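You operate a simulated robot arm through the tools that you are given. There is no shell and no other tool. Be economical: measure what you need, move in short steps, check, and stop when the job is done.

Carry out the task below with a simulated robot arm. There is one attempt and no reset: what you move stays moved.

## Task
Put the fuse tin and the dry pack box back in the console and close it up.
Fine: both on its shelf; lamp breaker off, door shut, then the isolator on. Set down upright: dry pack box.
Where things are to end (x, y in the base frame): fuse tin within 0.06 m of [0.39, -0.75]; dry pack box within 0.06 m of [0.39, -0.89].

The check looks at the end state, three seconds after you hand in, the way a careful person would. Anything else that was tipped, shoved, dropped, spilled or broken makes it a failure.

## Robot
A 7-joint arm with a two-finger parallel gripper on a trunk, on a base that drives. Base frame: it is fixed to the floor where the robot stands at the start and does not move with it; the origin is under the middle of the robot, x ahead of it, y to its left, z up. Lengths are in m, angles in rad, forces in N, time in s.
With the tool pointing down near the work surface it reaches from about 0.18 to 0.72 m from the robot's upright axis, wherever it stands. Its first joint turns from -2.897 to 2.897 rad. Places, roughly: cabinet lamp breaker [0.4, -0.9, 0.7]; control breaker [0.4, -0.8, 0.7]; isolator handle [0.6, -1.1, 0.9]; ring breaker [0.4, -0.7, 0.7]; roller breaker [0.4, -0.8, 0.7]; shelf in the console [0.4, -0.8, 0.4]; triangle door [0.1, -1.1, 0.5]. Payload 1.57 kg.
Tool frame: the origin (TCP) lies between the finger pads and is the grasp point; the fingertips stand 0.03 m ahead of it; z points along the fingers, y is the line along which they close. Largest opening 0.11 m; finger width 0.024, thickness 0.012; the body of the gripper, 0.048 by 0.112 m, starts 0.078 m behind the TCP.
Orientation is that of the tool frame in the base frame, as a unit quaternion [x, y, z, w]. With the fingers straight down and closing along the base's y, the tool's x points along the base's -x, its y along +y and its z along -z.

## Interface
- The arm moves only by the tool arm_command. Its argument "targets" is a list that holds one entry, the list of rows, each a list of 7 numbers: the shift along the base's x, y, z in m, then the turn, a rotation vector about the base's x, y, z in rad, then the finger opening in m, from 0 to 0.11. In form: [[[x, y, z, ax, ay, az, grip], ...]]. A call has 1 to 10 rows; each row shifts and turns the commanded pose from where the row before left it. Rows are played at 5 a second. More than 0.05 m and 0.15 rad between two rows, or a gripper value outside its range, and nothing of the call is played. Where a pose cannot be reached the arm comes as near as it can. A force on the tool above 40 N (or 10 N above the force at the start of the call, whichever is more), or a blocked arm, ends the call early, and 0.2 s more pass. The fingers move at their own pace (about 0.045 m/s each) and stop on an object; they squeeze with about 27 N. The grip force told is the motor's: it shows also when the fingers shut on nothing. Time passes only in rows, and 0.2 s behind the last, so rows that do not move let the fingers close. It gives the time, the measured TCP pose, the force on the tool (base axes), the opening and the grip force at its end, in the units of the frame above (readings bear some noise), with the torque about the TCP (base axes, N m) and any sound that the robot's microphone picked up.
- Cameras (640 x 400 px; columns grow to the right, rows downward): "scene" is now at [-0.0082, 0.0875, 1.5028]; the picture's right is [-0.78, -0.62, 0.00], its down [-0.49, 0.61, -0.62] and it looks along [0.39, -0.48, -0.78] (base axes); focal length 278 px, centre (320, 200). "wrist" rides on the gripper at [0.07, 0.016, -0.141] in the tool frame; the picture's right is [-0.23, 0.97, 0.00], its down [-0.86, -0.20, -0.48] and it looks along [-0.47, -0.11, 0.88] (tool axes); focal length 222 px, centre (320, 200). There is no depth. A picture from a camera that has moved, and an enlarged one, comes with that camera's place and axes in the base frame and with its lens. The place of the scene camera against the robot may be out by one fixed shift of up to 0.012 m in any direction.
- get_image(camera): a new picture of that camera. The clock stands still meanwhile.
- raise_lower(by): slides the trunk up (or, below 0, down) by that many m; the arm and the scene camera ride with it, the base frame stays. It gives what a move gives, with no picture.
- base_move(legs): drives the robot by 1 to 6 legs, each [ahead, turn to the left] in m and rad, along the robot's own axes; the way and the turn of a leg run together, so that a leg with both is an arc; at most 1.5 m and 3.142 rad a leg. The arm and the cameras ride along, it lands a little off, and it stops where it bumps. It gives what a move gives.
- turn_head(pan, tilt): turns the head with the scene camera to pan (to the left, within 2.705 rad either way) and tilt (down, from -0.506 to 1.204), counted from straight ahead of the robot. It gives what a move gives.
- zoom(camera, box): a new picture of the part [left, top, right, bottom] of that camera's present view, enlarged. The clock stands still meanwhile.
- finish_job(): hands the job in; it is judged then, once.

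Go step by step. Nothing tells you exact positions but the pictures and the camera data: compare them with the known pose of the tool, close in by small moves and look again before you grip or let go. The budget is 120 turns and 98 pictures, counting those below and the enlarged ones. Unless the task says otherwise, let go and move clear before handing in, and close with one line.

The tools are called after ">>>" as name(argument=value, ...) on one line, values as JSON. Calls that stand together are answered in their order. arm_command: Moves the arm, as the interface text tells. Its arguments: {"type":"object","properties":{"targets":{"type":"array","items":{"type":"array","items":{"type":"array","items":{"type":"number"}}}}},"required":["targets"]} The other tools are called the same way: raise_lower (by) slides the trunk up or down; base_move (legs) drives the base; turn_head (pan, tilt) turns the head that bears the scene camera; get_image (camera) takes a picture; zoom (camera, box) takes an enlarged picture of a part of a camera's view; finish_job () hands the job in.

At the start:

```text
time: 0.0
tool_pos: [0.0779, -0.4003, 1.1985]
ee_rot: [0.0, 1.0, 0.0, 0.0]
contact_force: [-0.3, -0.2, 0.0]
moment: [0.02, -0.02, 0.02]
gripper_width: 0.1101
finger_force: 0.1
trunk travel left (down, up): [-0.45, 0.14]
robot x, y, heading: [-0.0001, 0.0015, 0.004]
head pan, tilt: [-0.895, 0.902]
```

scene: 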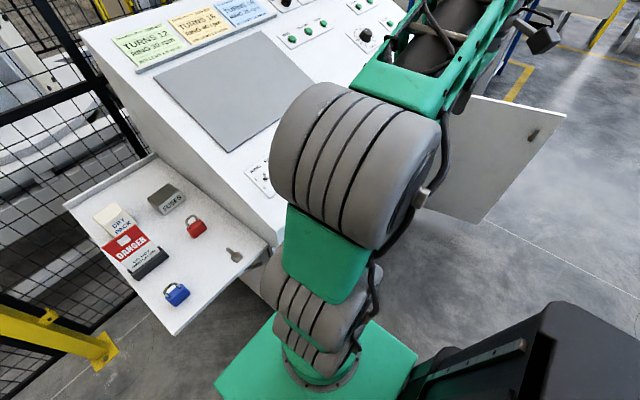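
wrist: 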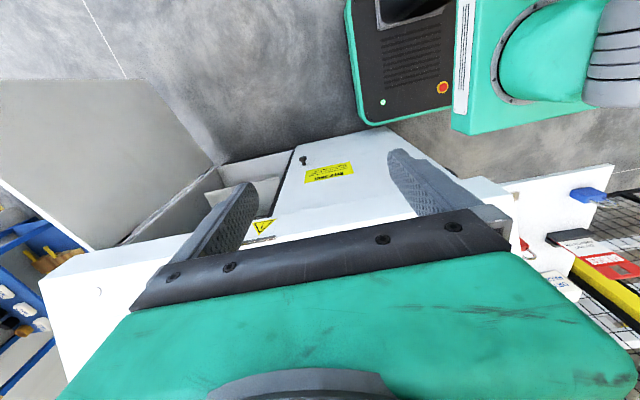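

I see a console to the robot's right with an open door on its far side, and a side tray holding the dry pack, fuse tin, padlocks, tag and key. I'll look closer first.

>>> zoom(camera="scene", box=[60, 140, 300, 340])

>>> zoom(camera="wrist", box=[100, 80, 640, 300])

>>> turn_head(pan=-1.3, tilt=0.7)

>>> get_image(camera="scene")

```text
2.00 times, centred on (180, 240) of scene
camera zoom: at [-0.0082, 0.0875, 1.5028], right [-0.78, -0.62, 0.0], down [-0.49, 0.61, -0.62], along [0.39, -0.48, -0.78], focal length 555 px, centre (600, 120)
```

zoom: 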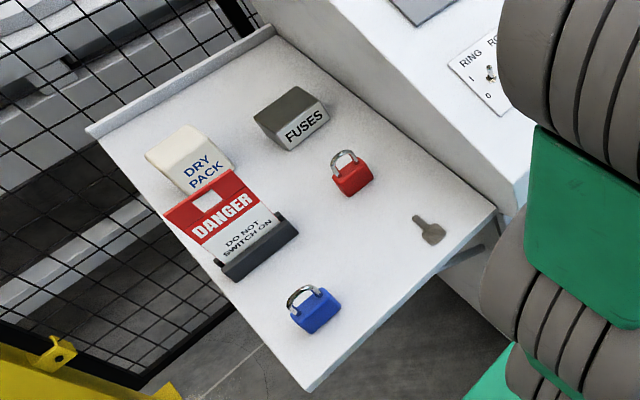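

```text
1.19 times, centred on (370, 190) of wrist
camera zoom: at [0.008, -0.384, 1.3391], right [0.23, 0.97, 0.0], down [0.86, -0.2, 0.48], along [0.47, -0.11, -0.88], focal length 263 px, centre (261, 212)
```

zoom: 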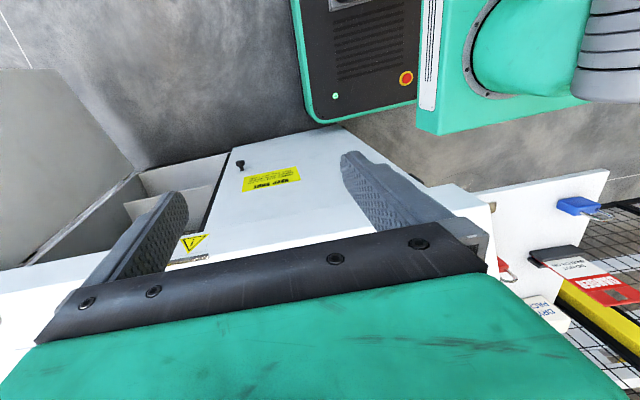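

```text
time: 0.9
tool_pos: [0.077, -0.4005, 1.1969]
ee_rot: [0.0, 1.0, 0.0, 0.0]
contact_force: [-0.7, -0.1, -0.2]
moment: [0.01, 0.03, 0.02]
gripper_width: 0.1099
finger_force: 0.1
trunk travel left (down, up): [-0.45, 0.14]
robot x, y, heading: [0.0017, -0.0013, 0.002]
head pan, tilt: [-1.3, 0.7]
```

```text
93 pictures are left
camera scene: at [-0.0326, 0.0645, 1.5191], right [-0.96, -0.27, 0.0], down [-0.17, 0.62, -0.76], along [0.2, -0.74, -0.64], focal length 278 px, centre (320, 200)
```

scene: 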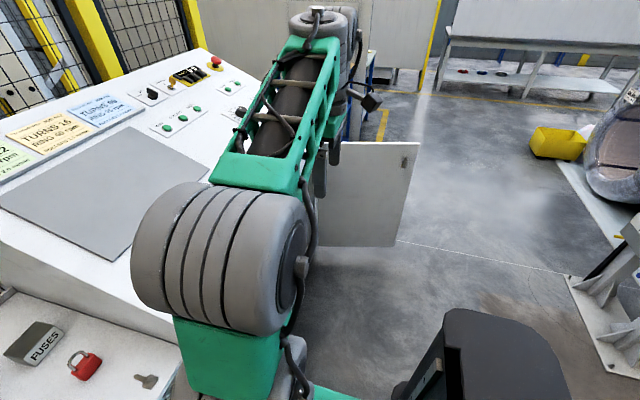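

The tray with the objects seems straight ahead (x 0.3–0.7), and the console opening faces -x. I'll look around before driving.

>>> turn_head(pan=-2.3, tilt=0.8)

>>> get_image(camera="scene")

>>> turn_head(pan=2.5, tilt=0.7)

>>> get_image(camera="scene")

>>> turn_head(pan=-0.2, tilt=0.8)

>>> get_image(camera="scene")

```text
time: 2.1
tool_pos: [0.0779, -0.3999, 1.1981]
ee_rot: [0.0, 1.0, 0.0, 0.0]
contact_force: [0.7, -0.3, -0.5]
moment: [0.02, -0.01, 0.03]
gripper_width: 0.1101
finger_force: 0.1
trunk travel left (down, up): [-0.45, 0.14]
robot x, y, heading: [0.0021, -0.0028, -0.003]
head pan, tilt: [-2.3, 0.799]
```

```text
92 pictures are left
camera scene: at [-0.1091, 0.0861, 1.5109], right [-0.75, 0.67, 0.0], down [0.48, 0.53, -0.7], along [-0.46, -0.52, -0.72], focal length 278 px, centre (320, 200)
```

scene: 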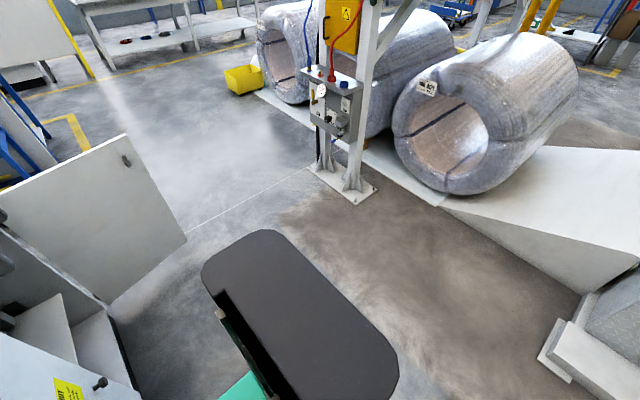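

```text
time: 5.9
tool_pos: [0.077, -0.4014, 1.1971]
ee_rot: [0.0, 1.0, 0.0, 0.001]
contact_force: [0.0, -0.1, -0.3]
moment: [0.0, -0.04, 0.02]
gripper_width: 0.1101
finger_force: 0.1
trunk travel left (down, up): [-0.45, 0.14]
robot x, y, heading: [-0.0009, 0.0005, 0.001]
head pan, tilt: [2.499, 0.7]
```

```text
91 pictures are left
camera scene: at [-0.1234, 0.1972, 1.5191], right [0.6, 0.8, 0.0], down [0.52, -0.39, -0.76], along [-0.61, 0.46, -0.64], focal length 278 px, centre (320, 200)
```

scene: 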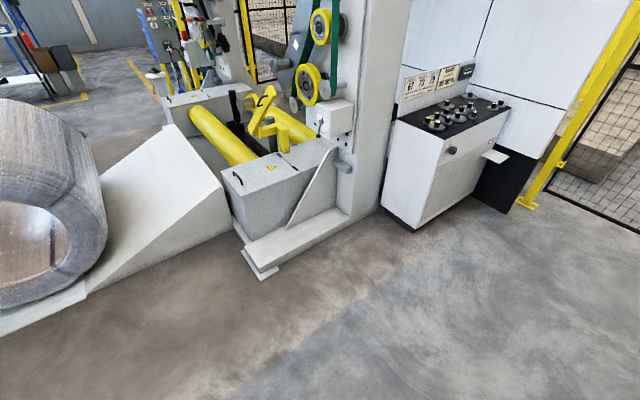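

```text
time: 8.3
tool_pos: [0.078, -0.3999, 1.1981]
ee_rot: [0.0, 1.0, -0.001, 0.001]
contact_force: [-0.4, 0.8, 0.3]
moment: [0.02, 0.0, 0.01]
gripper_width: 0.1099
finger_force: 0.0
trunk travel left (down, up): [-0.45, 0.14]
robot x, y, heading: [0.0008, -0.0031, 0.0]
head pan, tilt: [-0.201, 0.799]
```

```text
90 pictures are left
camera scene: at [0.0237, 0.1303, 1.5109], right [-0.2, -0.98, 0.0], down [-0.7, 0.14, -0.7], along [0.68, -0.14, -0.72], focal length 278 px, centre (320, 200)
```

scene: 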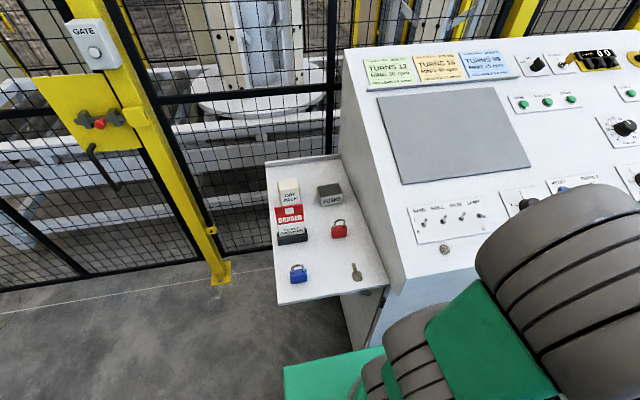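

Tray lies straight ahead with dry pack near (0.63, 0.10) and tin near (0.59, -0.01). I zoom in on the tray and desk for details.

>>> zoom(camera="scene", box=[250, 140, 410, 320])

>>> zoom(camera="scene", box=[400, 40, 640, 260])

>>> arm_command(targets=[[[0.05, 0.02, 0, 0, 0, 0, 0.11], [0.05, 0.02, 0, 0, 0, 0, 0.11], [0.045, 0.02, 0, 0, 0, 0, 0.11], [0.045, 0.02, 0, 0, 0, 0, 0.11], [0.04, 0.03, 0, 0, 0, 0, 0.11], [0.04, 0.03, 0, 0, 0, 0, 0.11], [0.04, 0.03, 0, 0, 0, 0, 0.11], [0.03, 0.04, 0, 0, 0, 0, 0.11], [0.03, 0.04, 0, 0, 0, 0, 0.11], [0.02, 0.04, 0, 0, 0, 0, 0.11]]])

```text
2.22 times, centred on (330, 230) of scene
camera zoom: at [0.0237, 0.1303, 1.5109], right [-0.2, -0.98, 0.0], down [-0.7, 0.14, -0.7], along [0.68, -0.14, -0.72], focal length 617 px, centre (298, 133)
```

zoom: 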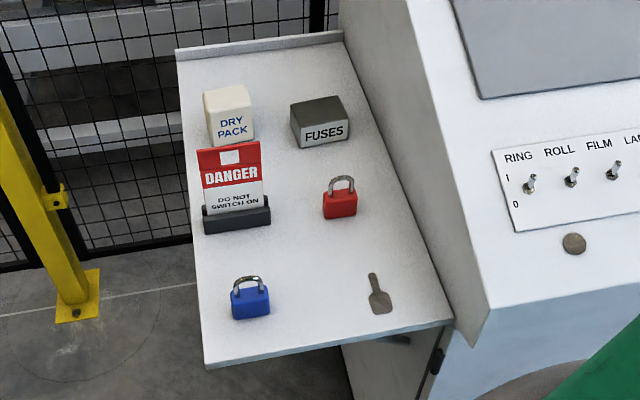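

```text
1.82 times, centred on (520, 150) of scene
camera zoom: at [0.0237, 0.1303, 1.5109], right [-0.2, -0.98, 0.0], down [-0.7, 0.14, -0.7], along [0.68, -0.14, -0.72], focal length 505 px, centre (-44, 291)
```

zoom: 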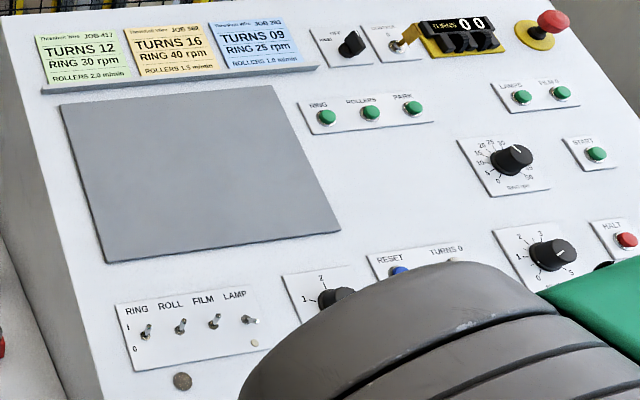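

```text
refused: row 1 steps farther than a row can; nothing moved
```

The tin and pack both look graspable along y from above. I move the arm over the tray at the present height.

>>> arm_command(targets=[[[0.037, 0.03, 0, 0, 0, 0, 0.11], [0.037, 0.03, 0, 0, 0, 0, 0.11], [0.037, 0.03, 0, 0, 0, 0, 0.11], [0.037, 0.03, 0, 0, 0, 0, 0.11], [0.037, 0.03, 0, 0, 0, 0, 0.11], [0.037, 0.03, 0, 0, 0, 0, 0.11], [0.037, 0.03, 0, 0, 0, 0, 0.11], [0.037, 0.03, 0, 0, 0, 0, 0.11], [0.037, 0.03, 0, 0, 0, 0, 0.11], [0.037, 0.03, 0, 0, 0, 0, 0.11]]])

>>> arm_command(targets=[[[0.035, 0.03, 0, 0, 0, 0, 0.11], [0.035, 0.03, 0, 0, 0, 0, 0.11], [0.02, 0.02, 0, 0, 0, 0, 0.11], [0, 0, 0, 0, 0, 0, 0.11]]])

>>> get_image(camera="wrist")

>>> get_image(camera="scene")

```text
time: 10.5
tool_pos: [0.4471, -0.1002, 1.1944]
ee_rot: [0.0, 1.0, 0.0, 0.001]
contact_force: [-1.1, 0.9, 0.2]
moment: [0.0, -0.01, -0.01]
gripper_width: 0.11
finger_force: 0.1
trunk travel left (down, up): [-0.45, 0.14]
robot x, y, heading: [-0.0007, 0.0014, -0.005]
head pan, tilt: [-0.201, 0.799]
```

```text
time: 11.5
tool_pos: [0.5376, -0.0212, 1.1994]
ee_rot: [0.001, 1.0, 0.001, 0.0]
contact_force: [0.3, 0.2, -0.9]
moment: [-0.02, 0.0, 0.02]
gripper_width: 0.11
finger_force: 0.1
trunk travel left (down, up): [-0.45, 0.14]
robot x, y, heading: [0.0028, -0.0045, -0.001]
head pan, tilt: [-0.201, 0.799]
```

```text
87 pictures are left
camera wrist: at [0.4678, -0.0057, 1.34], right [0.23, 0.97, 0.0], down [0.85, -0.2, 0.48], along [0.47, -0.11, -0.88], focal length 222 px, centre (320, 200)
```

wrist: 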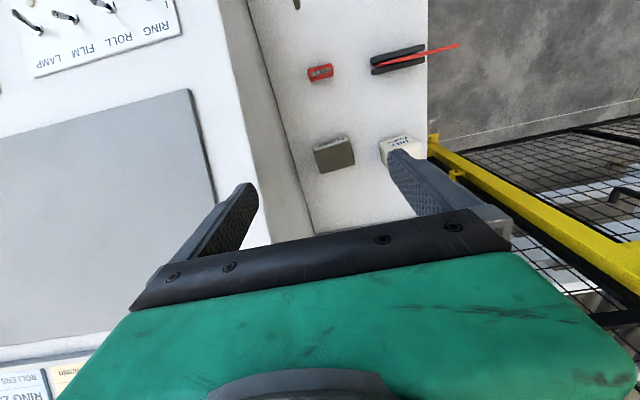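

```text
86 pictures are left
camera scene: at [0.0239, 0.1304, 1.5108], right [-0.2, -0.98, 0.0], down [-0.7, 0.14, -0.7], along [0.68, -0.14, -0.72], focal length 278 px, centre (320, 200)
```

scene: 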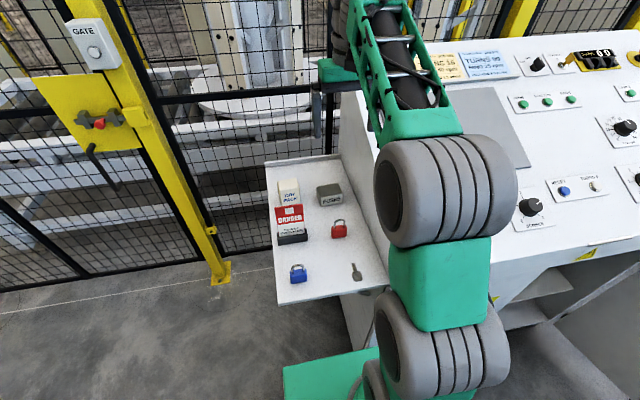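

Triangulating gives the tin top at about (0.60, -0.013, 0.916). I move above it, descend part way and look.

>>> arm_command(targets=[[[0.03, 0.004, -0.03, 0, 0, 0, 0.11], [0.03, 0.004, -0.03, 0, 0, 0, 0.11], [0, 0, -0.045, 0, 0, 0, 0.11], [0, 0, -0.045, 0, 0, 0, 0.11], [0, 0, -0.03, 0, 0, 0, 0.11]]])

>>> get_image(camera="wrist")

>>> get_image(camera="scene")

```text
time: 12.7
tool_pos: [0.5961, -0.0131, 1.0187]
ee_rot: [0.0, 1.0, 0.001, 0.0]
contact_force: [-0.1, 0.3, -0.1]
moment: [0.01, 0.01, -0.04]
gripper_width: 0.1101
finger_force: 0.1
trunk travel left (down, up): [-0.45, 0.14]
robot x, y, heading: [0.0, 0.0003, -0.001]
head pan, tilt: [-0.201, 0.799]
```

```text
85 pictures are left
camera wrist: at [0.527, 0.0033, 1.1593], right [0.23, 0.97, 0.0], down [0.85, -0.2, 0.48], along [0.47, -0.11, -0.88], focal length 222 px, centre (320, 200)
```

wrist: 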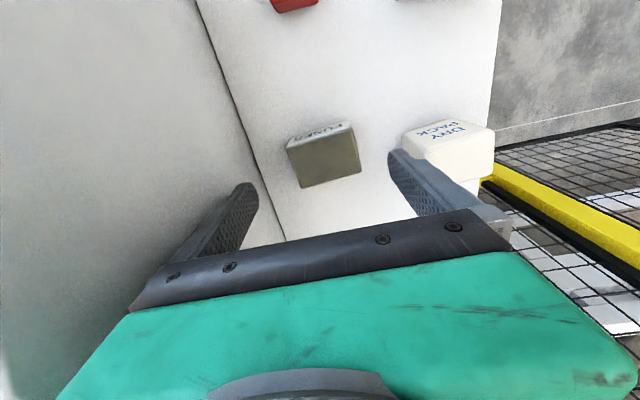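

```text
84 pictures are left
camera scene: at [0.0241, 0.1304, 1.5109], right [-0.2, -0.98, 0.0], down [-0.7, 0.14, -0.7], along [0.68, -0.14, -0.72], focal length 278 px, centre (320, 200)
```

scene: 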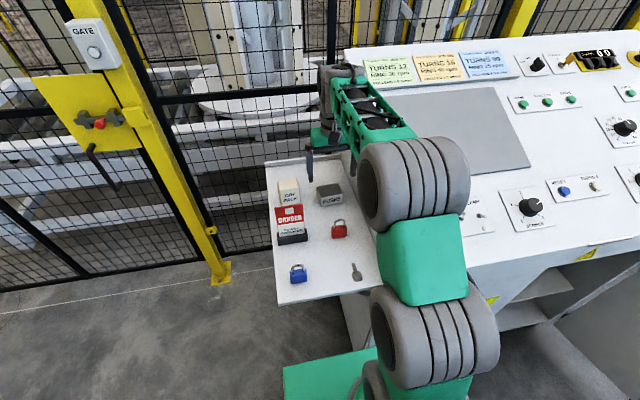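

The tin centre is about (0.61, -0.009) and nearly aligned. I go lower with the fingers slightly narrower, clear of console wall and dry pack.

>>> arm_command(targets=[[[0.014, 0.005, -0.02, 0, 0, 0, 0.1], [0, 0, -0.03, 0, 0, 0, 0.1], [0, 0, -0.02, 0, 0, 0, 0.1], [0, 0, 0, 0, 0, 0, 0.1]]])

>>> get_image(camera="wrist")

>>> zoom(camera="scene", box=[250, 130, 410, 230])

```text
time: 13.7
tool_pos: [0.6106, -0.0056, 0.9471]
ee_rot: [0.0, 1.0, -0.001, 0.0]
contact_force: [0.3, -0.6, 0.5]
moment: [-0.01, 0.0, 0.0]
gripper_width: 0.1001
finger_force: 0.2
trunk travel left (down, up): [-0.45, 0.14]
robot x, y, heading: [0.0, 0.0025, 0.001]
head pan, tilt: [-0.201, 0.799]
```

```text
83 pictures are left
camera wrist: at [0.5417, 0.0102, 1.0883], right [0.23, 0.97, 0.0], down [0.86, -0.2, 0.48], along [0.47, -0.11, -0.88], focal length 222 px, centre (320, 200)
```

wrist: 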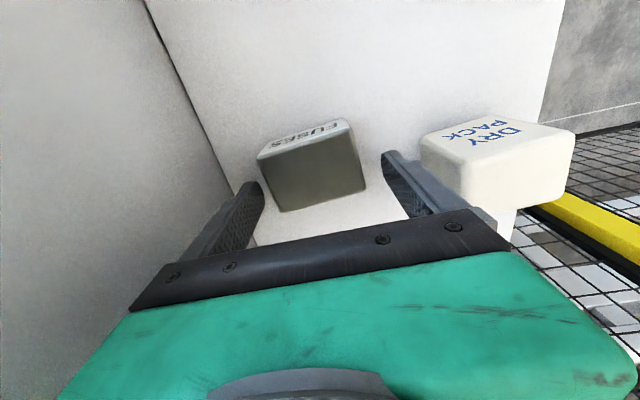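

```text
4.00 times, centred on (330, 180) of scene
camera zoom: at [0.0239, 0.1303, 1.5109], right [-0.2, -0.98, 0.0], down [-0.7, 0.14, -0.7], along [0.68, -0.14, -0.72], focal length 1110 px, centre (280, 280)
```

zoom: 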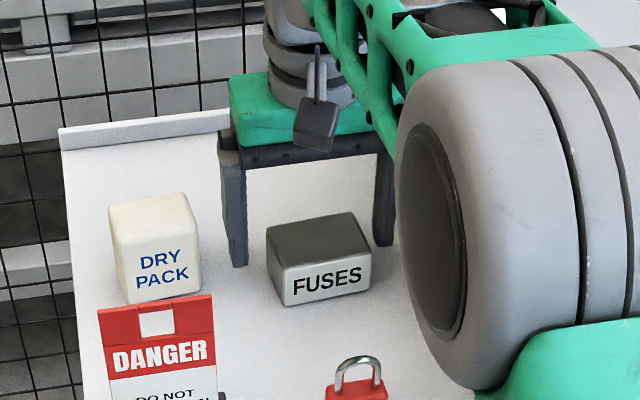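

The tin sits centred between the fingers. I lower to about z 0.914 and close.

>>> arm_command(targets=[[[0, -0.003, -0.018, 0, 0, 0, 0.1], [0, 0, -0.015, 0, 0, 0, 0.1], [0, 0, 0, 0, 0, 0, 0.06], [0, 0, 0, 0, 0, 0, 0.06], [0, 0, 0, 0, 0, 0, 0.06], [0, 0, 0, 0, 0, 0, 0.06]]])

>>> get_image(camera="wrist")

```text
time: 14.4
tool_pos: [0.6146, -0.0084, 0.931]
ee_rot: [-0.001, 1.0, 0.0, 0.011]
contact_force: [-3.5, 5.2, 13.7]
moment: [1.32, 0.26, -0.01]
gripper_width: 0.0921
finger_force: 6.0
trunk travel left (down, up): [-0.45, 0.14]
robot x, y, heading: [0.0006, 0.0007, -0.003]
head pan, tilt: [-0.201, 0.799]
stopped in row 3: the force on the tool passed its limit (the readings are from after the stop); the commanded pose is now the measured one
```

```text
81 pictures are left
camera wrist: at [0.542, 0.0076, 1.0697], right [0.23, 0.97, 0.01], down [0.84, -0.2, 0.5], along [0.49, -0.11, -0.87], focal length 222 px, centre (320, 200)
```

wrist: 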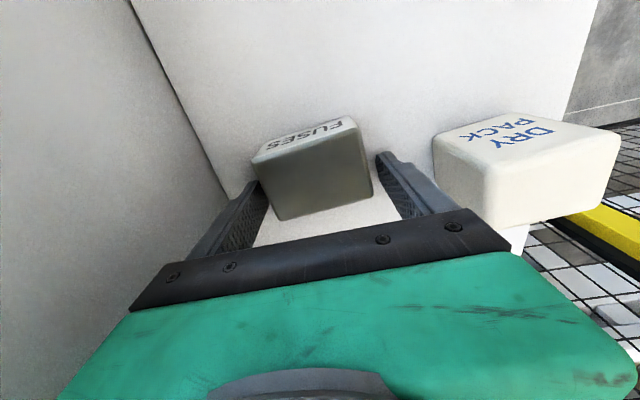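

Fingertips touched the tray, so it is at about z 0.90 (tin top then ~0.94, centre x ~0.60). I lift a bit, correct tilt and look again.

>>> arm_command(targets=[[[0, 0, 0.012, 0, 0.02, 0, 0.1], [-0.01, 0, 0, 0, 0, 0, 0.1], [0, 0, 0, 0, 0, 0, 0.1]]])

>>> get_image(camera="wrist")

>>> zoom(camera="scene", box=[250, 130, 410, 230])

```text
time: 15.2
tool_pos: [0.6049, -0.0079, 0.9383]
ee_rot: [0.0, 1.0, -0.001, -0.002]
contact_force: [0.7, -0.9, 0.9]
moment: [-0.03, 0.01, 0.01]
gripper_width: 0.0998
finger_force: 0.1
trunk travel left (down, up): [-0.45, 0.14]
robot x, y, heading: [0.0006, 0.0011, 0.003]
head pan, tilt: [-0.201, 0.799]
```

```text
80 pictures are left
camera wrist: at [0.5358, 0.0077, 1.0791], right [0.23, 0.97, 0.0], down [0.86, -0.2, 0.47], along [0.46, -0.11, -0.88], focal length 222 px, centre (320, 200)
```

wrist: 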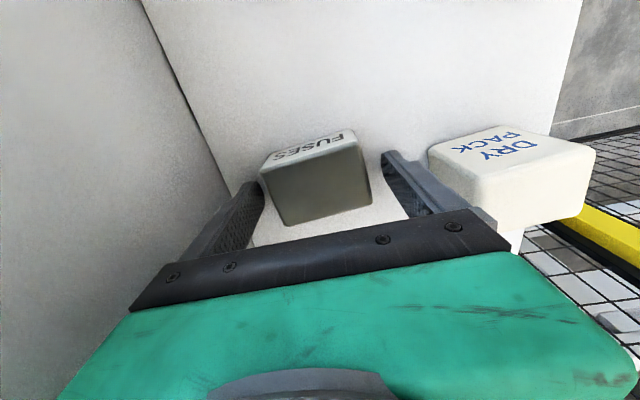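

```text
4.00 times, centred on (330, 180) of scene
camera zoom: at [0.0235, 0.1303, 1.5108], right [-0.2, -0.98, 0.0], down [-0.7, 0.14, -0.7], along [0.68, -0.14, -0.72], focal length 1110 px, centre (280, 280)
```

zoom: 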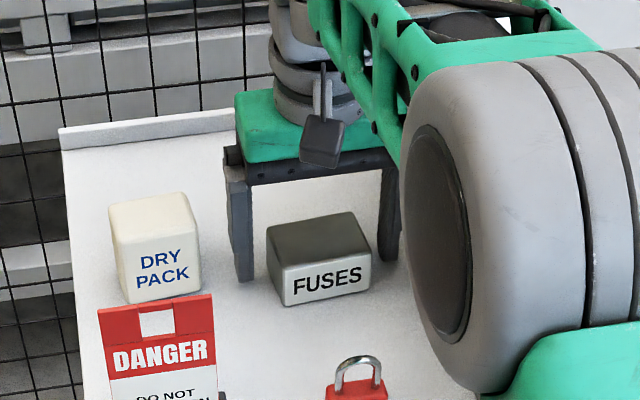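

The fingers straddle the tin mid-depth with tips just above the tray. Closing now.

>>> arm_command(targets=[[[0, 0, 0, 0, 0, 0, 0.085], [0, 0, 0, 0, 0, 0, 0.06], [0, 0, 0, 0, 0, 0, 0.06], [0, 0, 0, 0, 0, 0, 0.06], [0, 0, 0, 0, 0, 0, 0.06]]])

```text
time: 16.4
tool_pos: [0.6041, -0.0085, 0.9372]
ee_rot: [-0.001, 1.0, 0.0, -0.003]
contact_force: [0.4, -0.2, 0.8]
moment: [0.08, -0.05, 0.06]
gripper_width: 0.0715
finger_force: 27.1
trunk travel left (down, up): [-0.45, 0.14]
robot x, y, heading: [0.0011, -0.002, -0.001]
head pan, tilt: [-0.201, 0.799]
```

Tin is held (width 0.0715). I lift it and draw it in, then back off to view the cabinet front.

>>> arm_command(targets=[[[0, 0, 0.04, 0, 0, 0, 0.05], [0, 0, 0.05, 0, 0, 0, 0.05], [0, 0, 0.05, 0, 0, 0, 0.05], [0, 0, 0.05, 0, 0, 0, 0.05], [-0.03, 0, 0.04, 0, 0, 0, 0.05], [-0.05, 0, 0, 0, 0, 0, 0.05], [-0.05, 0, 0, 0, 0, 0, 0.05], [-0.05, 0, 0, 0, 0, 0, 0.05], [-0.03, 0, 0, 0, 0, 0, 0.05]]])

>>> base_move(legs=[[-0.6, 0]])

>>> turn_head(pan=-0.9, tilt=0.6)

>>> get_image(camera="scene")

```text
time: 18.4
tool_pos: [0.3949, -0.0083, 1.1697]
ee_rot: [0.0, 1.0, 0.0, -0.002]
contact_force: [0.2, 0.6, 1.0]
moment: [-0.03, 0.0, 0.01]
gripper_width: 0.0502
finger_force: 0.0
trunk travel left (down, up): [-0.45, 0.14]
robot x, y, heading: [-0.0001, 0.0002, 0.003]
head pan, tilt: [-0.201, 0.799]
```

```text
time: 21.7
tool_pos: [-0.1939, -0.0083, 1.1692]
ee_rot: [0.0, 1.0, 0.0, -0.003]
contact_force: [0.0, -0.1, 1.0]
moment: [-0.03, 0.0, 0.0]
gripper_width: 0.0502
finger_force: 0.1
trunk travel left (down, up): [-0.45, 0.14]
robot x, y, heading: [-0.5915, 0.0006, -0.009]
head pan, tilt: [-0.201, 0.799]
```

```text
time: 22.8
tool_pos: [-0.1952, -0.0081, 1.1691]
ee_rot: [0.0, 1.0, 0.0, -0.003]
contact_force: [0.4, -0.2, -0.1]
moment: [0.0, -0.01, 0.02]
gripper_width: 0.0504
finger_force: 0.1
trunk travel left (down, up): [-0.45, 0.14]
robot x, y, heading: [-0.5868, 0.0031, -0.001]
head pan, tilt: [-0.901, 0.6]
```

```text
78 pictures are left
camera scene: at [-0.5897, 0.0769, 1.5277], right [-0.78, -0.62, 0.0], down [-0.35, 0.44, -0.82], along [0.51, -0.65, -0.57], focal length 278 px, centre (320, 200)
```

scene: 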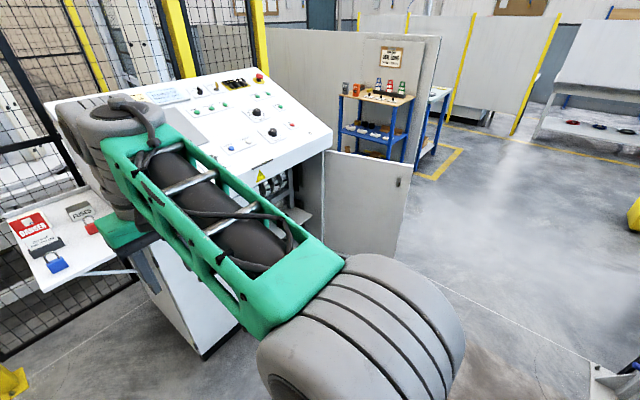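

The grip opened to 0.05 with no force, and the tin is still on the tray: it slipped. I zoom on the tray, and on the cabinet while I'm here.

>>> zoom(camera="scene", box=[0, 170, 160, 290])

>>> zoom(camera="scene", box=[200, 130, 420, 270])

```text
3.33 times, centred on (80, 230) of scene
camera zoom: at [-0.5897, 0.0769, 1.5277], right [-0.78, -0.62, 0.0], down [-0.35, 0.44, -0.82], along [0.51, -0.65, -0.57], focal length 925 px, centre (1120, 100)
```

zoom: 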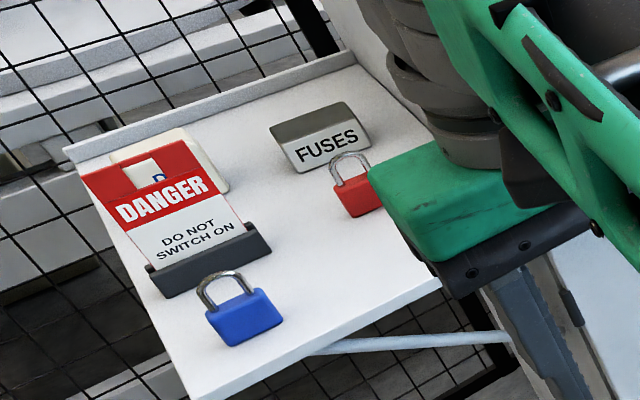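

```text
2.86 times, centred on (310, 200) of scene
camera zoom: at [-0.5897, 0.0769, 1.5277], right [-0.78, -0.62, 0.0], down [-0.35, 0.44, -0.82], along [0.51, -0.65, -0.57], focal length 793 px, centre (349, 200)
```

zoom: 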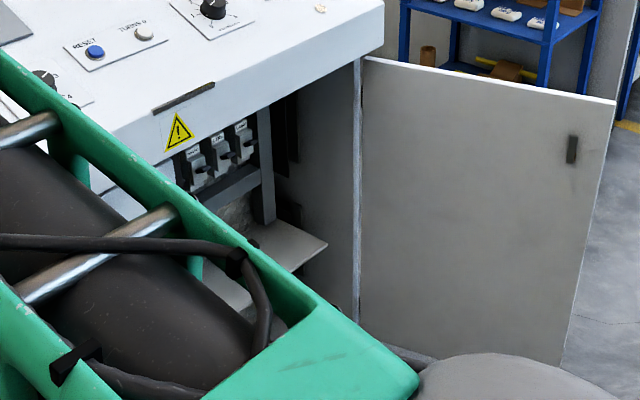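

The tin still stands upright where it was. I drive back to the tray and retry with a careful, slow lift.

>>> base_move(legs=[[0.59, 0]])

>>> turn_head(pan=-0.2, tilt=0.8)

>>> arm_command(targets=[[[0.05, 0, 0, 0, 0, 0, 0.1], [0.05, 0, 0, 0, 0, 0, 0.1], [0.04, 0, 0, 0, 0, 0, 0.1], [0, 0, -0.04, 0, 0, 0, 0.1], [0, 0, -0.04, 0, 0, 0, 0.1], [0, 0, -0.04, 0, 0, 0, 0.1], [0, 0, 0, 0, 0, 0, 0.1]]])

>>> get_image(camera="wrist")

```text
time: 26.1
tool_pos: [0.3861, -0.0083, 1.169]
ee_rot: [-0.001, 1.0, 0.0, -0.003]
contact_force: [-0.2, 0.2, -0.6]
moment: [-0.01, 0.03, -0.02]
gripper_width: 0.0499
finger_force: 0.1
trunk travel left (down, up): [-0.45, 0.14]
robot x, y, heading: [-0.0089, 0.0011, 0.004]
head pan, tilt: [-0.901, 0.6]
```

```text
time: 27.1
tool_pos: [0.385, -0.0061, 1.1691]
ee_rot: [-0.001, 1.0, 0.0, -0.003]
contact_force: [0.5, -0.2, -0.4]
moment: [0.01, 0.01, 0.01]
gripper_width: 0.0501
finger_force: 0.0
trunk travel left (down, up): [-0.45, 0.14]
robot x, y, heading: [-0.0088, -0.0009, -0.0]
head pan, tilt: [-0.201, 0.799]
```

```text
time: 28.7
tool_pos: [0.526, -0.0074, 1.0489]
ee_rot: [-0.001, 1.0, 0.0, -0.002]
contact_force: [-0.1, 0.3, 0.7]
moment: [-0.02, 0.02, 0.0]
gripper_width: 0.1002
finger_force: 0.0
trunk travel left (down, up): [-0.45, 0.14]
robot x, y, heading: [-0.0098, 0.0023, -0.0]
head pan, tilt: [-0.201, 0.799]
```

```text
75 pictures are left
camera wrist: at [0.4572, 0.0085, 1.1904], right [0.23, 0.97, 0.0], down [0.86, -0.2, 0.47], along [0.46, -0.11, -0.88], focal length 222 px, centre (320, 200)
```

wrist: 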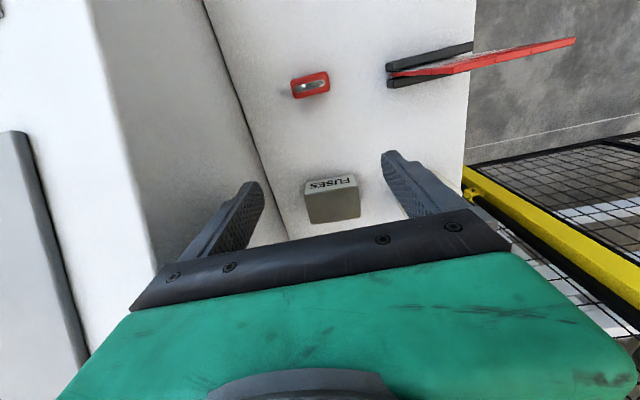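

The tin top centre reads about (0.598, -0.008). I go there, tips just over the tray, close fully, then raise only 1 cm slowly.

>>> arm_command(targets=[[[0.036, 0, -0.02, 0, 0, 0, 0.1], [0.036, 0, -0.02, 0, 0, 0, 0.1], [0, 0, -0.03, 0, 0, 0, 0.1], [0, 0, -0.03, 0, 0, 0, 0.1], [0, 0, -0.008, 0, 0, 0, 0.1], [0, 0, -0.006, 0, 0, 0, 0.1], [0, 0, 0, 0, 0, 0, 0.1]]])

>>> arm_command(targets=[[[0, 0, 0, 0, 0, 0, 0.04], [0, 0, 0, 0, 0, 0, 0.04], [0, 0, 0, 0, 0, 0, 0.04], [0, 0, 0, 0, 0, 0, 0.04], [0, 0, 0.004, 0, 0, 0, 0.04], [0, 0, 0.006, 0, 0, 0, 0.04], [0, 0, 0, 0, 0, 0, 0.04]]])

>>> get_image(camera="wrist")

>>> zoom(camera="scene", box=[250, 130, 410, 230])

```text
time: 30.3
tool_pos: [0.5985, -0.0066, 0.9348]
ee_rot: [-0.001, 1.0, 0.0, -0.002]
contact_force: [1.3, -0.1, -0.1]
moment: [-0.01, 0.01, 0.01]
gripper_width: 0.1001
finger_force: 0.0
trunk travel left (down, up): [-0.45, 0.14]
robot x, y, heading: [-0.0094, 0.002, 0.009]
head pan, tilt: [-0.201, 0.799]
```

```text
time: 31.9
tool_pos: [0.5978, -0.0077, 0.9456]
ee_rot: [0.0, 1.0, 0.0, -0.003]
contact_force: [-0.1, -0.5, -1.5]
moment: [-0.01, 0.02, 0.01]
gripper_width: 0.0705
finger_force: 27.0
trunk travel left (down, up): [-0.45, 0.14]
robot x, y, heading: [-0.0067, 0.0021, -0.002]
head pan, tilt: [-0.201, 0.799]
```

```text
74 pictures are left
camera wrist: at [0.5287, 0.0092, 1.0868], right [0.22, 0.97, 0.0], down [0.86, -0.2, 0.47], along [0.46, -0.11, -0.88], focal length 222 px, centre (320, 200)
```

wrist: 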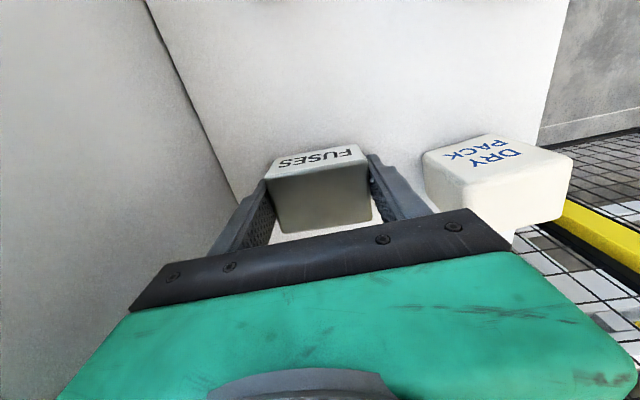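

```text
4.00 times, centred on (330, 180) of scene
camera zoom: at [0.0139, 0.131, 1.5108], right [-0.2, -0.98, 0.0], down [-0.7, 0.14, -0.7], along [0.68, -0.14, -0.72], focal length 1110 px, centre (280, 280)
```

zoom: 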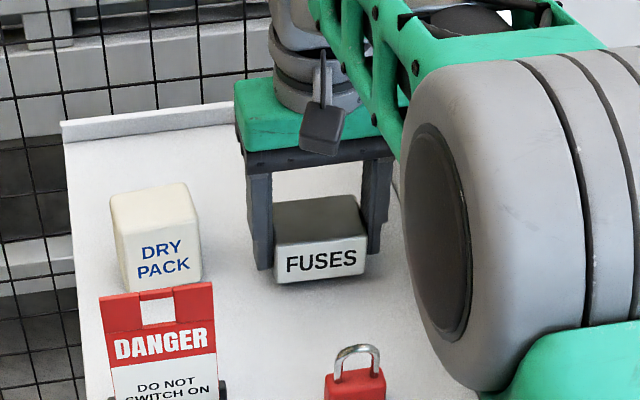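

The tin seems held and slightly lifted. I continue up in small steps.

>>> arm_command(targets=[[[0, 0, 0.01, 0, 0, 0, 0.04], [0, 0, 0.015, 0, 0, 0, 0.04], [0, 0, 0.02, 0, 0, 0, 0.04], [0, 0, 0.02, 0, 0, 0, 0.04], [0, 0, 0.025, 0, 0, 0, 0.04], [0, 0, 0.025, 0, 0, 0, 0.04], [0, 0, 0.025, 0, 0, 0, 0.04]]])

>>> zoom(camera="scene", box=[250, 100, 410, 200])

```text
time: 33.5
tool_pos: [0.5981, -0.0056, 1.0838]
ee_rot: [-0.001, 1.0, 0.0, -0.004]
contact_force: [-0.4, -0.5, -1.1]
moment: [0.0, 0.0, -0.01]
gripper_width: 0.0704
finger_force: 27.3
trunk travel left (down, up): [-0.45, 0.14]
robot x, y, heading: [-0.0105, -0.0001, 0.0]
head pan, tilt: [-0.201, 0.799]
```

```text
4.00 times, centred on (330, 150) of scene
camera zoom: at [0.014, 0.131, 1.5108], right [-0.2, -0.98, 0.0], down [-0.7, 0.14, -0.7], along [0.68, -0.14, -0.72], focal length 1110 px, centre (280, 400)
```

zoom: 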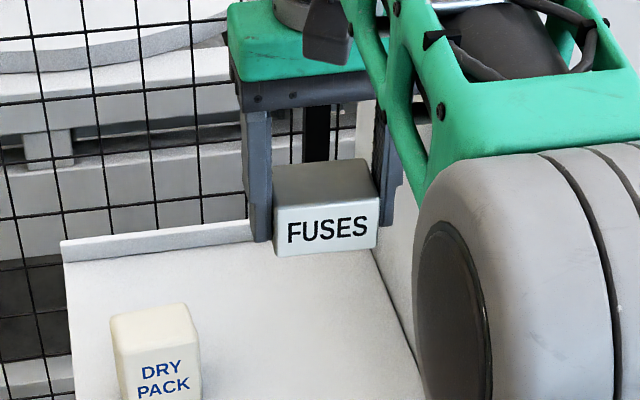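

Held well. But on the shelf I want a tilted approach with the tin upright, so I set it back down and will regrasp with the tool pitched 45°.

>>> arm_command(targets=[[[0, 0, -0.03, 0, 0, 0, 0.04], [0, 0, -0.03, 0, 0, 0, 0.04], [0, 0, -0.03, 0, 0, 0, 0.04], [0, 0, -0.03, 0, 0, 0, 0.04], [0, 0, -0.015, 0, 0, 0, 0.04], [0, 0, -0.011, 0, 0, 0, 0.04], [0, 0, 0, 0, 0, 0, 0.04], [0, 0, 0, 0, 0, 0, 0.09], [0, 0, 0, 0, 0, 0, 0.1]]])

>>> arm_command(targets=[[[0, 0, 0.03, 0, 0, 0, 0.1], [0, 0, 0.04, 0, 0, 0, 0.1], [0, 0, 0.03, 0, 0, 0, 0.1], [-0.01, 0, 0, 0, -0.131, 0, 0.1], [-0.01, 0, 0, 0, -0.131, 0, 0.1], [-0.01, 0, 0, 0, -0.131, 0, 0.1], [-0.01, 0, 0, 0, -0.131, 0, 0.1], [-0.01, 0, 0, 0, -0.131, 0, 0.1], [-0.01, 0, 0, 0, -0.131, 0, 0.1], [0, 0, 0, 0, 0, 0, 0.1]]])

>>> get_image(camera="wrist")

>>> zoom(camera="scene", box=[230, 80, 430, 240])

```text
time: 35.5
tool_pos: [0.597, -0.0076, 0.9387]
ee_rot: [0.0, 1.0, 0.0, -0.002]
contact_force: [-0.7, 0.8, -0.2]
moment: [0.03, 0.0, 0.02]
gripper_width: 0.0998
finger_force: 0.0
trunk travel left (down, up): [-0.45, 0.14]
robot x, y, heading: [-0.0076, 0.0015, 0.003]
head pan, tilt: [-0.201, 0.799]
```

```text
time: 37.7
tool_pos: [0.5371, -0.0073, 1.038]
ee_rot: [-0.001, 0.924, 0.0, 0.382]
contact_force: [-0.6, -1.4, 0.0]
moment: [0.02, 0.0, -0.01]
gripper_width: 0.1002
finger_force: 0.0
trunk travel left (down, up): [-0.45, 0.14]
robot x, y, heading: [-0.0115, 0.0001, 0.001]
head pan, tilt: [-0.201, 0.799]
```

```text
71 pictures are left
camera wrist: at [0.3887, 0.0094, 1.0897], right [0.16, 0.97, 0.16], down [0.27, -0.2, 0.94], along [0.95, -0.11, -0.29], focal length 222 px, centre (320, 200)
```

wrist: 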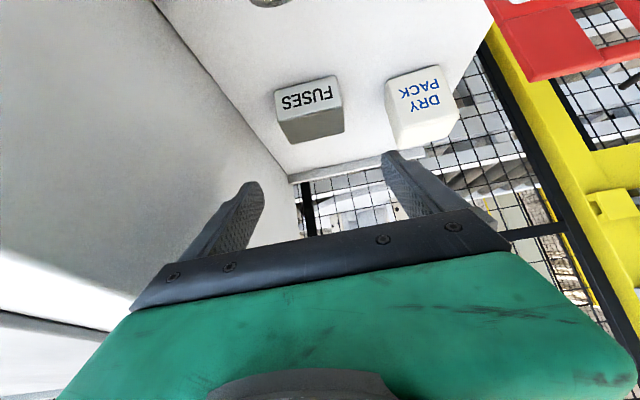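

```text
2.50 times, centred on (330, 160) of scene
camera zoom: at [0.0135, 0.131, 1.5109], right [-0.2, -0.98, 0.0], down [-0.7, 0.14, -0.7], along [0.68, -0.14, -0.72], focal length 694 px, centre (295, 300)
```

zoom: 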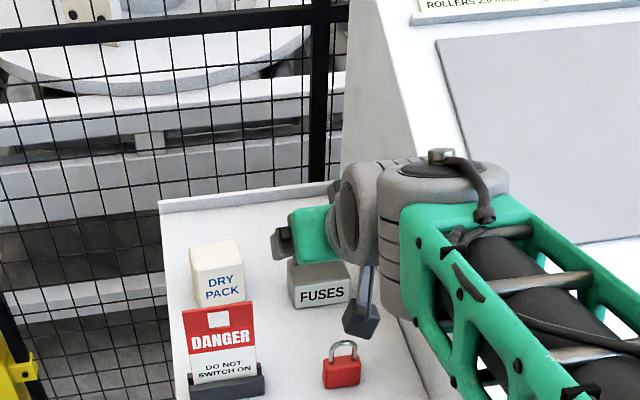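

The tool is pitched 45°. Now I move down diagonally onto the tin.

>>> arm_command(targets=[[[0, 0, -0.024, 0, 0, 0, 0.1], [0, 0, -0.023, 0, 0, 0, 0.1], [0.018, 0, -0.018, 0, 0, 0, 0.1], [0.018, 0, -0.018, 0, 0, 0, 0.1], [0.017, 0, -0.015, 0, 0, 0, 0.1], [0, 0, 0, 0, 0, 0, 0.1]]])

>>> get_image(camera="wrist")

>>> zoom(camera="scene", box=[230, 80, 430, 240])

```text
time: 39.1
tool_pos: [0.5904, -0.0081, 0.9402]
ee_rot: [-0.001, 0.925, 0.0, 0.381]
contact_force: [-0.1, 0.2, -0.3]
moment: [0.01, -0.03, 0.01]
gripper_width: 0.0999
finger_force: 0.0
trunk travel left (down, up): [-0.45, 0.14]
robot x, y, heading: [-0.0092, -0.0006, -0.004]
head pan, tilt: [-0.201, 0.799]
```

```text
69 pictures are left
camera wrist: at [0.4412, 0.0084, 0.9902], right [0.16, 0.97, 0.16], down [0.27, -0.2, 0.94], along [0.95, -0.11, -0.3], focal length 222 px, centre (320, 200)
```

wrist: 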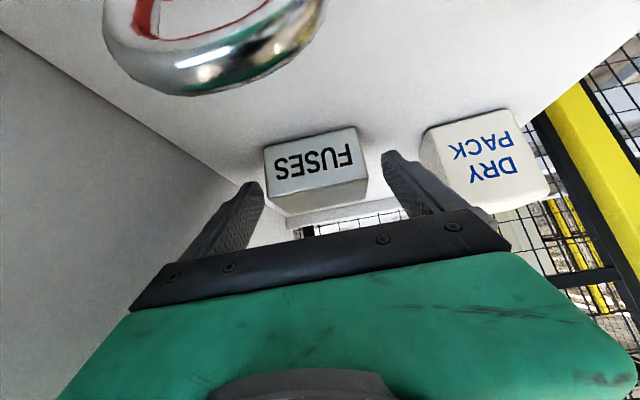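

```text
2.50 times, centred on (330, 160) of scene
camera zoom: at [0.014, 0.131, 1.5108], right [-0.2, -0.98, 0.0], down [-0.7, 0.14, -0.7], along [0.68, -0.14, -0.72], focal length 694 px, centre (295, 300)
```

zoom: 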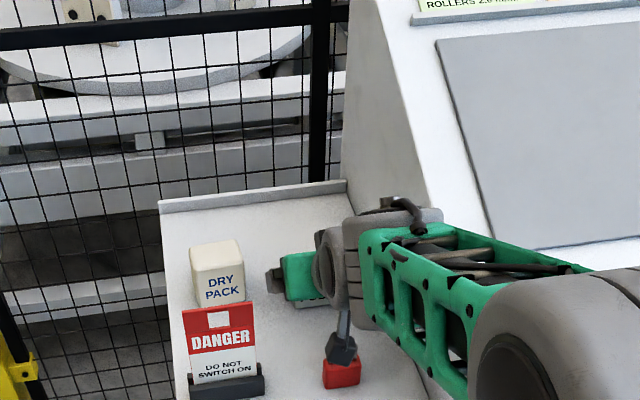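

The tin is between the fingers; the camera is just clear of the padlock. I close, then lift slowly straight up.

>>> arm_command(targets=[[[0, 0, 0, 0, 0, 0, 0.04], [0, 0, 0, 0, 0, 0, 0.04], [0, 0, 0, 0, 0, 0, 0.04], [0, 0, 0, 0, 0, 0, 0.04], [0, 0, 0.004, 0, 0, 0, 0.04], [0, 0, 0.008, 0, 0, 0, 0.04], [0, 0, 0.012, 0, 0, 0, 0.04], [0, 0, 0.016, 0, 0, 0, 0.04], [0, 0, 0.02, 0, 0, 0, 0.04], [0, 0, 0, 0, 0, 0, 0.04]]])

>>> get_image(camera="wrist")

```text
time: 41.3
tool_pos: [0.5904, -0.0073, 0.9999]
ee_rot: [-0.001, 0.924, -0.001, 0.382]
contact_force: [1.1, -0.7, -1.7]
moment: [0.01, 0.02, 0.02]
gripper_width: 0.0697
finger_force: 27.0
trunk travel left (down, up): [-0.45, 0.14]
robot x, y, heading: [-0.0094, 0.0016, 0.006]
head pan, tilt: [-0.201, 0.799]
```

```text
67 pictures are left
camera wrist: at [0.4421, 0.0091, 1.0515], right [0.16, 0.97, 0.16], down [0.27, -0.2, 0.94], along [0.95, -0.11, -0.3], focal length 222 px, centre (320, 200)
```

wrist: 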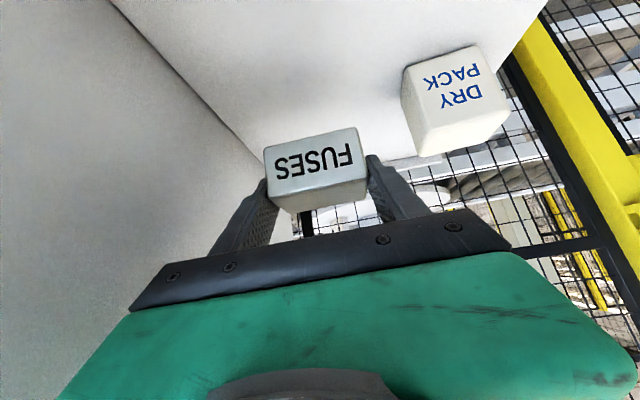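

Tin held, its base 0.043 below the TCP. I retract, back away and drive round to the cabinet front.

>>> arm_command(targets=[[[0, 0, 0.03, 0, 0, 0, 0.04], [0, 0, 0.03, 0, 0, 0, 0.04], [0, 0, 0.03, 0, 0, 0, 0.04], [-0.02, 0, 0.03, 0, 0, 0, 0.04], [-0.04, 0, 0.01, 0, 0, 0, 0.04], [-0.04, 0, 0, 0, 0, 0, 0.04], [-0.04, 0, 0, 0, 0, 0, 0.04], [-0.03, 0, 0, 0, 0, 0, 0.04], [0, 0, 0, 0, 0, 0, 0.04]]])

>>> base_move(legs=[[-0.65, 0], [0, -1.571]])

>>> turn_head(pan=0.7, tilt=0.6)

>>> get_image(camera="scene")

```text
time: 43.5
tool_pos: [0.4236, -0.0051, 1.0739]
ee_rot: [-0.002, 0.95, 0.003, 0.313]
contact_force: [-0.5, -0.1, -1.5]
moment: [-0.02, 0.05, 0.0]
gripper_width: 0.0695
finger_force: 26.9
trunk travel left (down, up): [-0.45, 0.14]
robot x, y, heading: [-0.0114, 0.0052, 0.003]
head pan, tilt: [-0.201, 0.799]
stopped in row 9: the arm was blocked; the commanded pose is now the measured one
```

```text
time: 50.9
tool_pos: [-0.648, -0.4381, 1.0756]
ee_rot: [0.656, 0.687, -0.214, 0.228]
contact_force: [-0.3, 0.2, -1.0]
moment: [0.01, 0.0, -0.04]
gripper_width: 0.0698
finger_force: 27.2
trunk travel left (down, up): [-0.45, 0.14]
robot x, y, heading: [-0.6604, -0.0051, -1.527]
head pan, tilt: [-0.201, 0.799]
```

```text
time: 52.1
tool_pos: [-0.647, -0.4369, 1.0752]
ee_rot: [0.655, 0.687, -0.214, 0.229]
contact_force: [-1.0, 0.2, -1.6]
moment: [0.02, 0.04, 0.01]
gripper_width: 0.0698
finger_force: 27.1
trunk travel left (down, up): [-0.45, 0.14]
robot x, y, heading: [-0.6594, -0.0019, -1.529]
head pan, tilt: [0.7, 0.6]
```

```text
66 pictures are left
camera scene: at [-0.4446, -0.0111, 1.5278], right [-0.74, -0.68, 0.0], down [-0.38, 0.42, -0.82], along [0.56, -0.61, -0.57], focal length 278 px, centre (320, 200)
```

scene: 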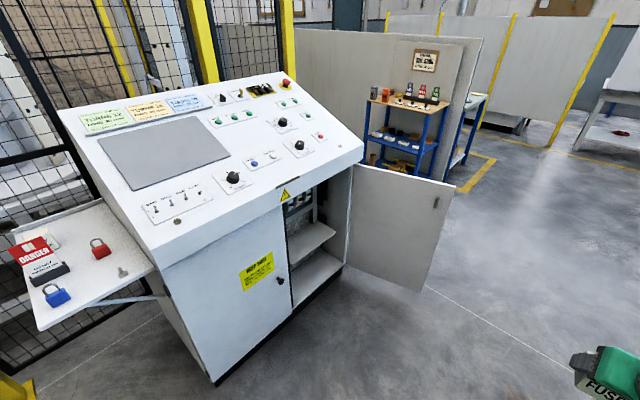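

Excellent view: fixed left panel with a sticker, opening on the right with shelf and breakers, door open to the right. I zoom in.

>>> zoom(camera="scene", box=[220, 160, 460, 320])

>>> zoom(camera="scene", box=[200, 60, 380, 180])

```text
2.50 times, centred on (340, 240) of scene
camera zoom: at [-0.4446, -0.0111, 1.5278], right [-0.74, -0.68, 0.0], down [-0.38, 0.42, -0.82], along [0.56, -0.61, -0.57], focal length 694 px, centre (270, 100)
```

zoom: 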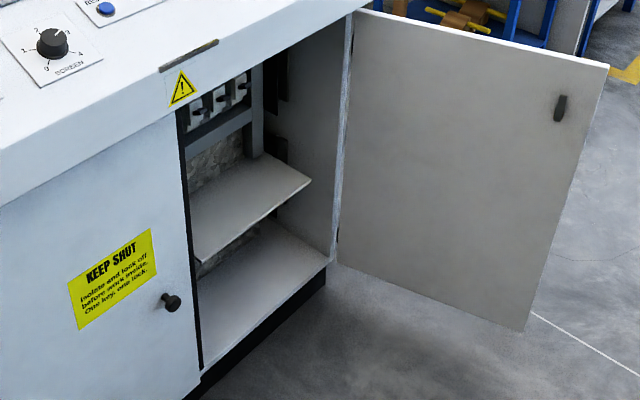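

```text
3.33 times, centred on (290, 120) of scene
camera zoom: at [-0.4446, -0.0111, 1.5278], right [-0.74, -0.68, 0.0], down [-0.38, 0.42, -0.82], along [0.56, -0.61, -0.57], focal length 925 px, centre (420, 467)
```

zoom: 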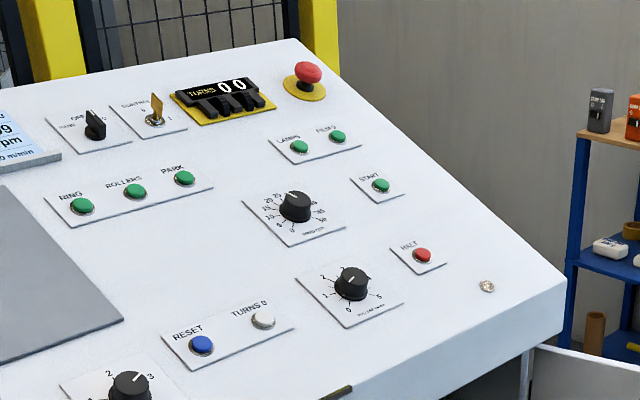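

Opening spans about y -0.62…-1.09 at x≈0.315, shelf front edge x≈0.355; the door stands well open beyond y -1.1. I drive round with an arc to stand at about (-0.31, -0.82) facing the cabinet.

>>> base_move(legs=[[0.49, 0], [0.52, 1.53]])

>>> turn_head(pan=0.0, tilt=0.7)

>>> get_image(camera="scene")

>>> get_image(camera="wrist")

```text
time: 58.7
tool_pos: [0.1283, -0.8302, 1.0745]
ee_rot: [0.003, 0.95, 0.002, 0.313]
contact_force: [0.3, 0.6, -1.8]
moment: [-0.02, 0.02, -0.01]
gripper_width: 0.0698
finger_force: 26.3
trunk travel left (down, up): [-0.45, 0.14]
robot x, y, heading: [-0.308, -0.8228, -0.014]
head pan, tilt: [0.7, 0.6]
cut short: leg 2
```

```text
time: 59.8
tool_pos: [0.1277, -0.8302, 1.0733]
ee_rot: [0.003, 0.95, 0.002, 0.312]
contact_force: [-0.2, -0.1, -1.5]
moment: [0.0, 0.02, 0.01]
gripper_width: 0.0698
finger_force: 27.0
trunk travel left (down, up): [-0.45, 0.14]
robot x, y, heading: [-0.3091, -0.8204, -0.016]
head pan, tilt: [0.0, 0.7]
```

```text
63 pictures are left
camera scene: at [-0.2735, -0.6752, 1.5191], right [-0.01, -1.0, 0.0], down [-0.64, 0.01, -0.77], along [0.76, -0.01, -0.64], focal length 278 px, centre (320, 200)
```

scene: 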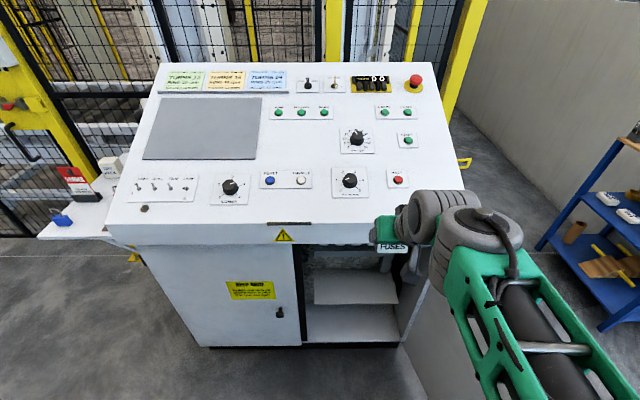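

```text
62 pictures are left
camera wrist: at [-0.0115, -0.8132, 1.1463], right [0.19, 0.97, 0.14], down [0.4, -0.21, 0.89], along [0.9, -0.11, -0.43], focal length 222 px, centre (320, 200)
```

wrist: 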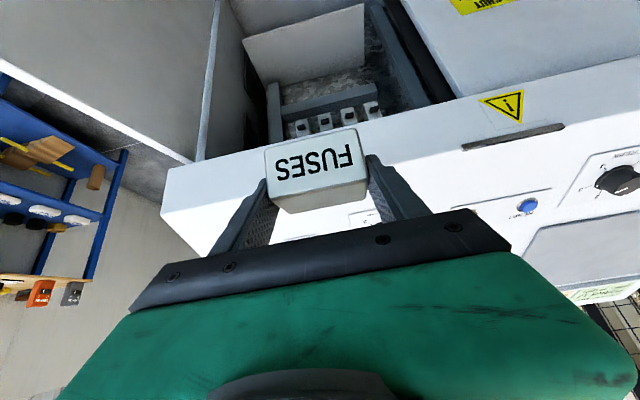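

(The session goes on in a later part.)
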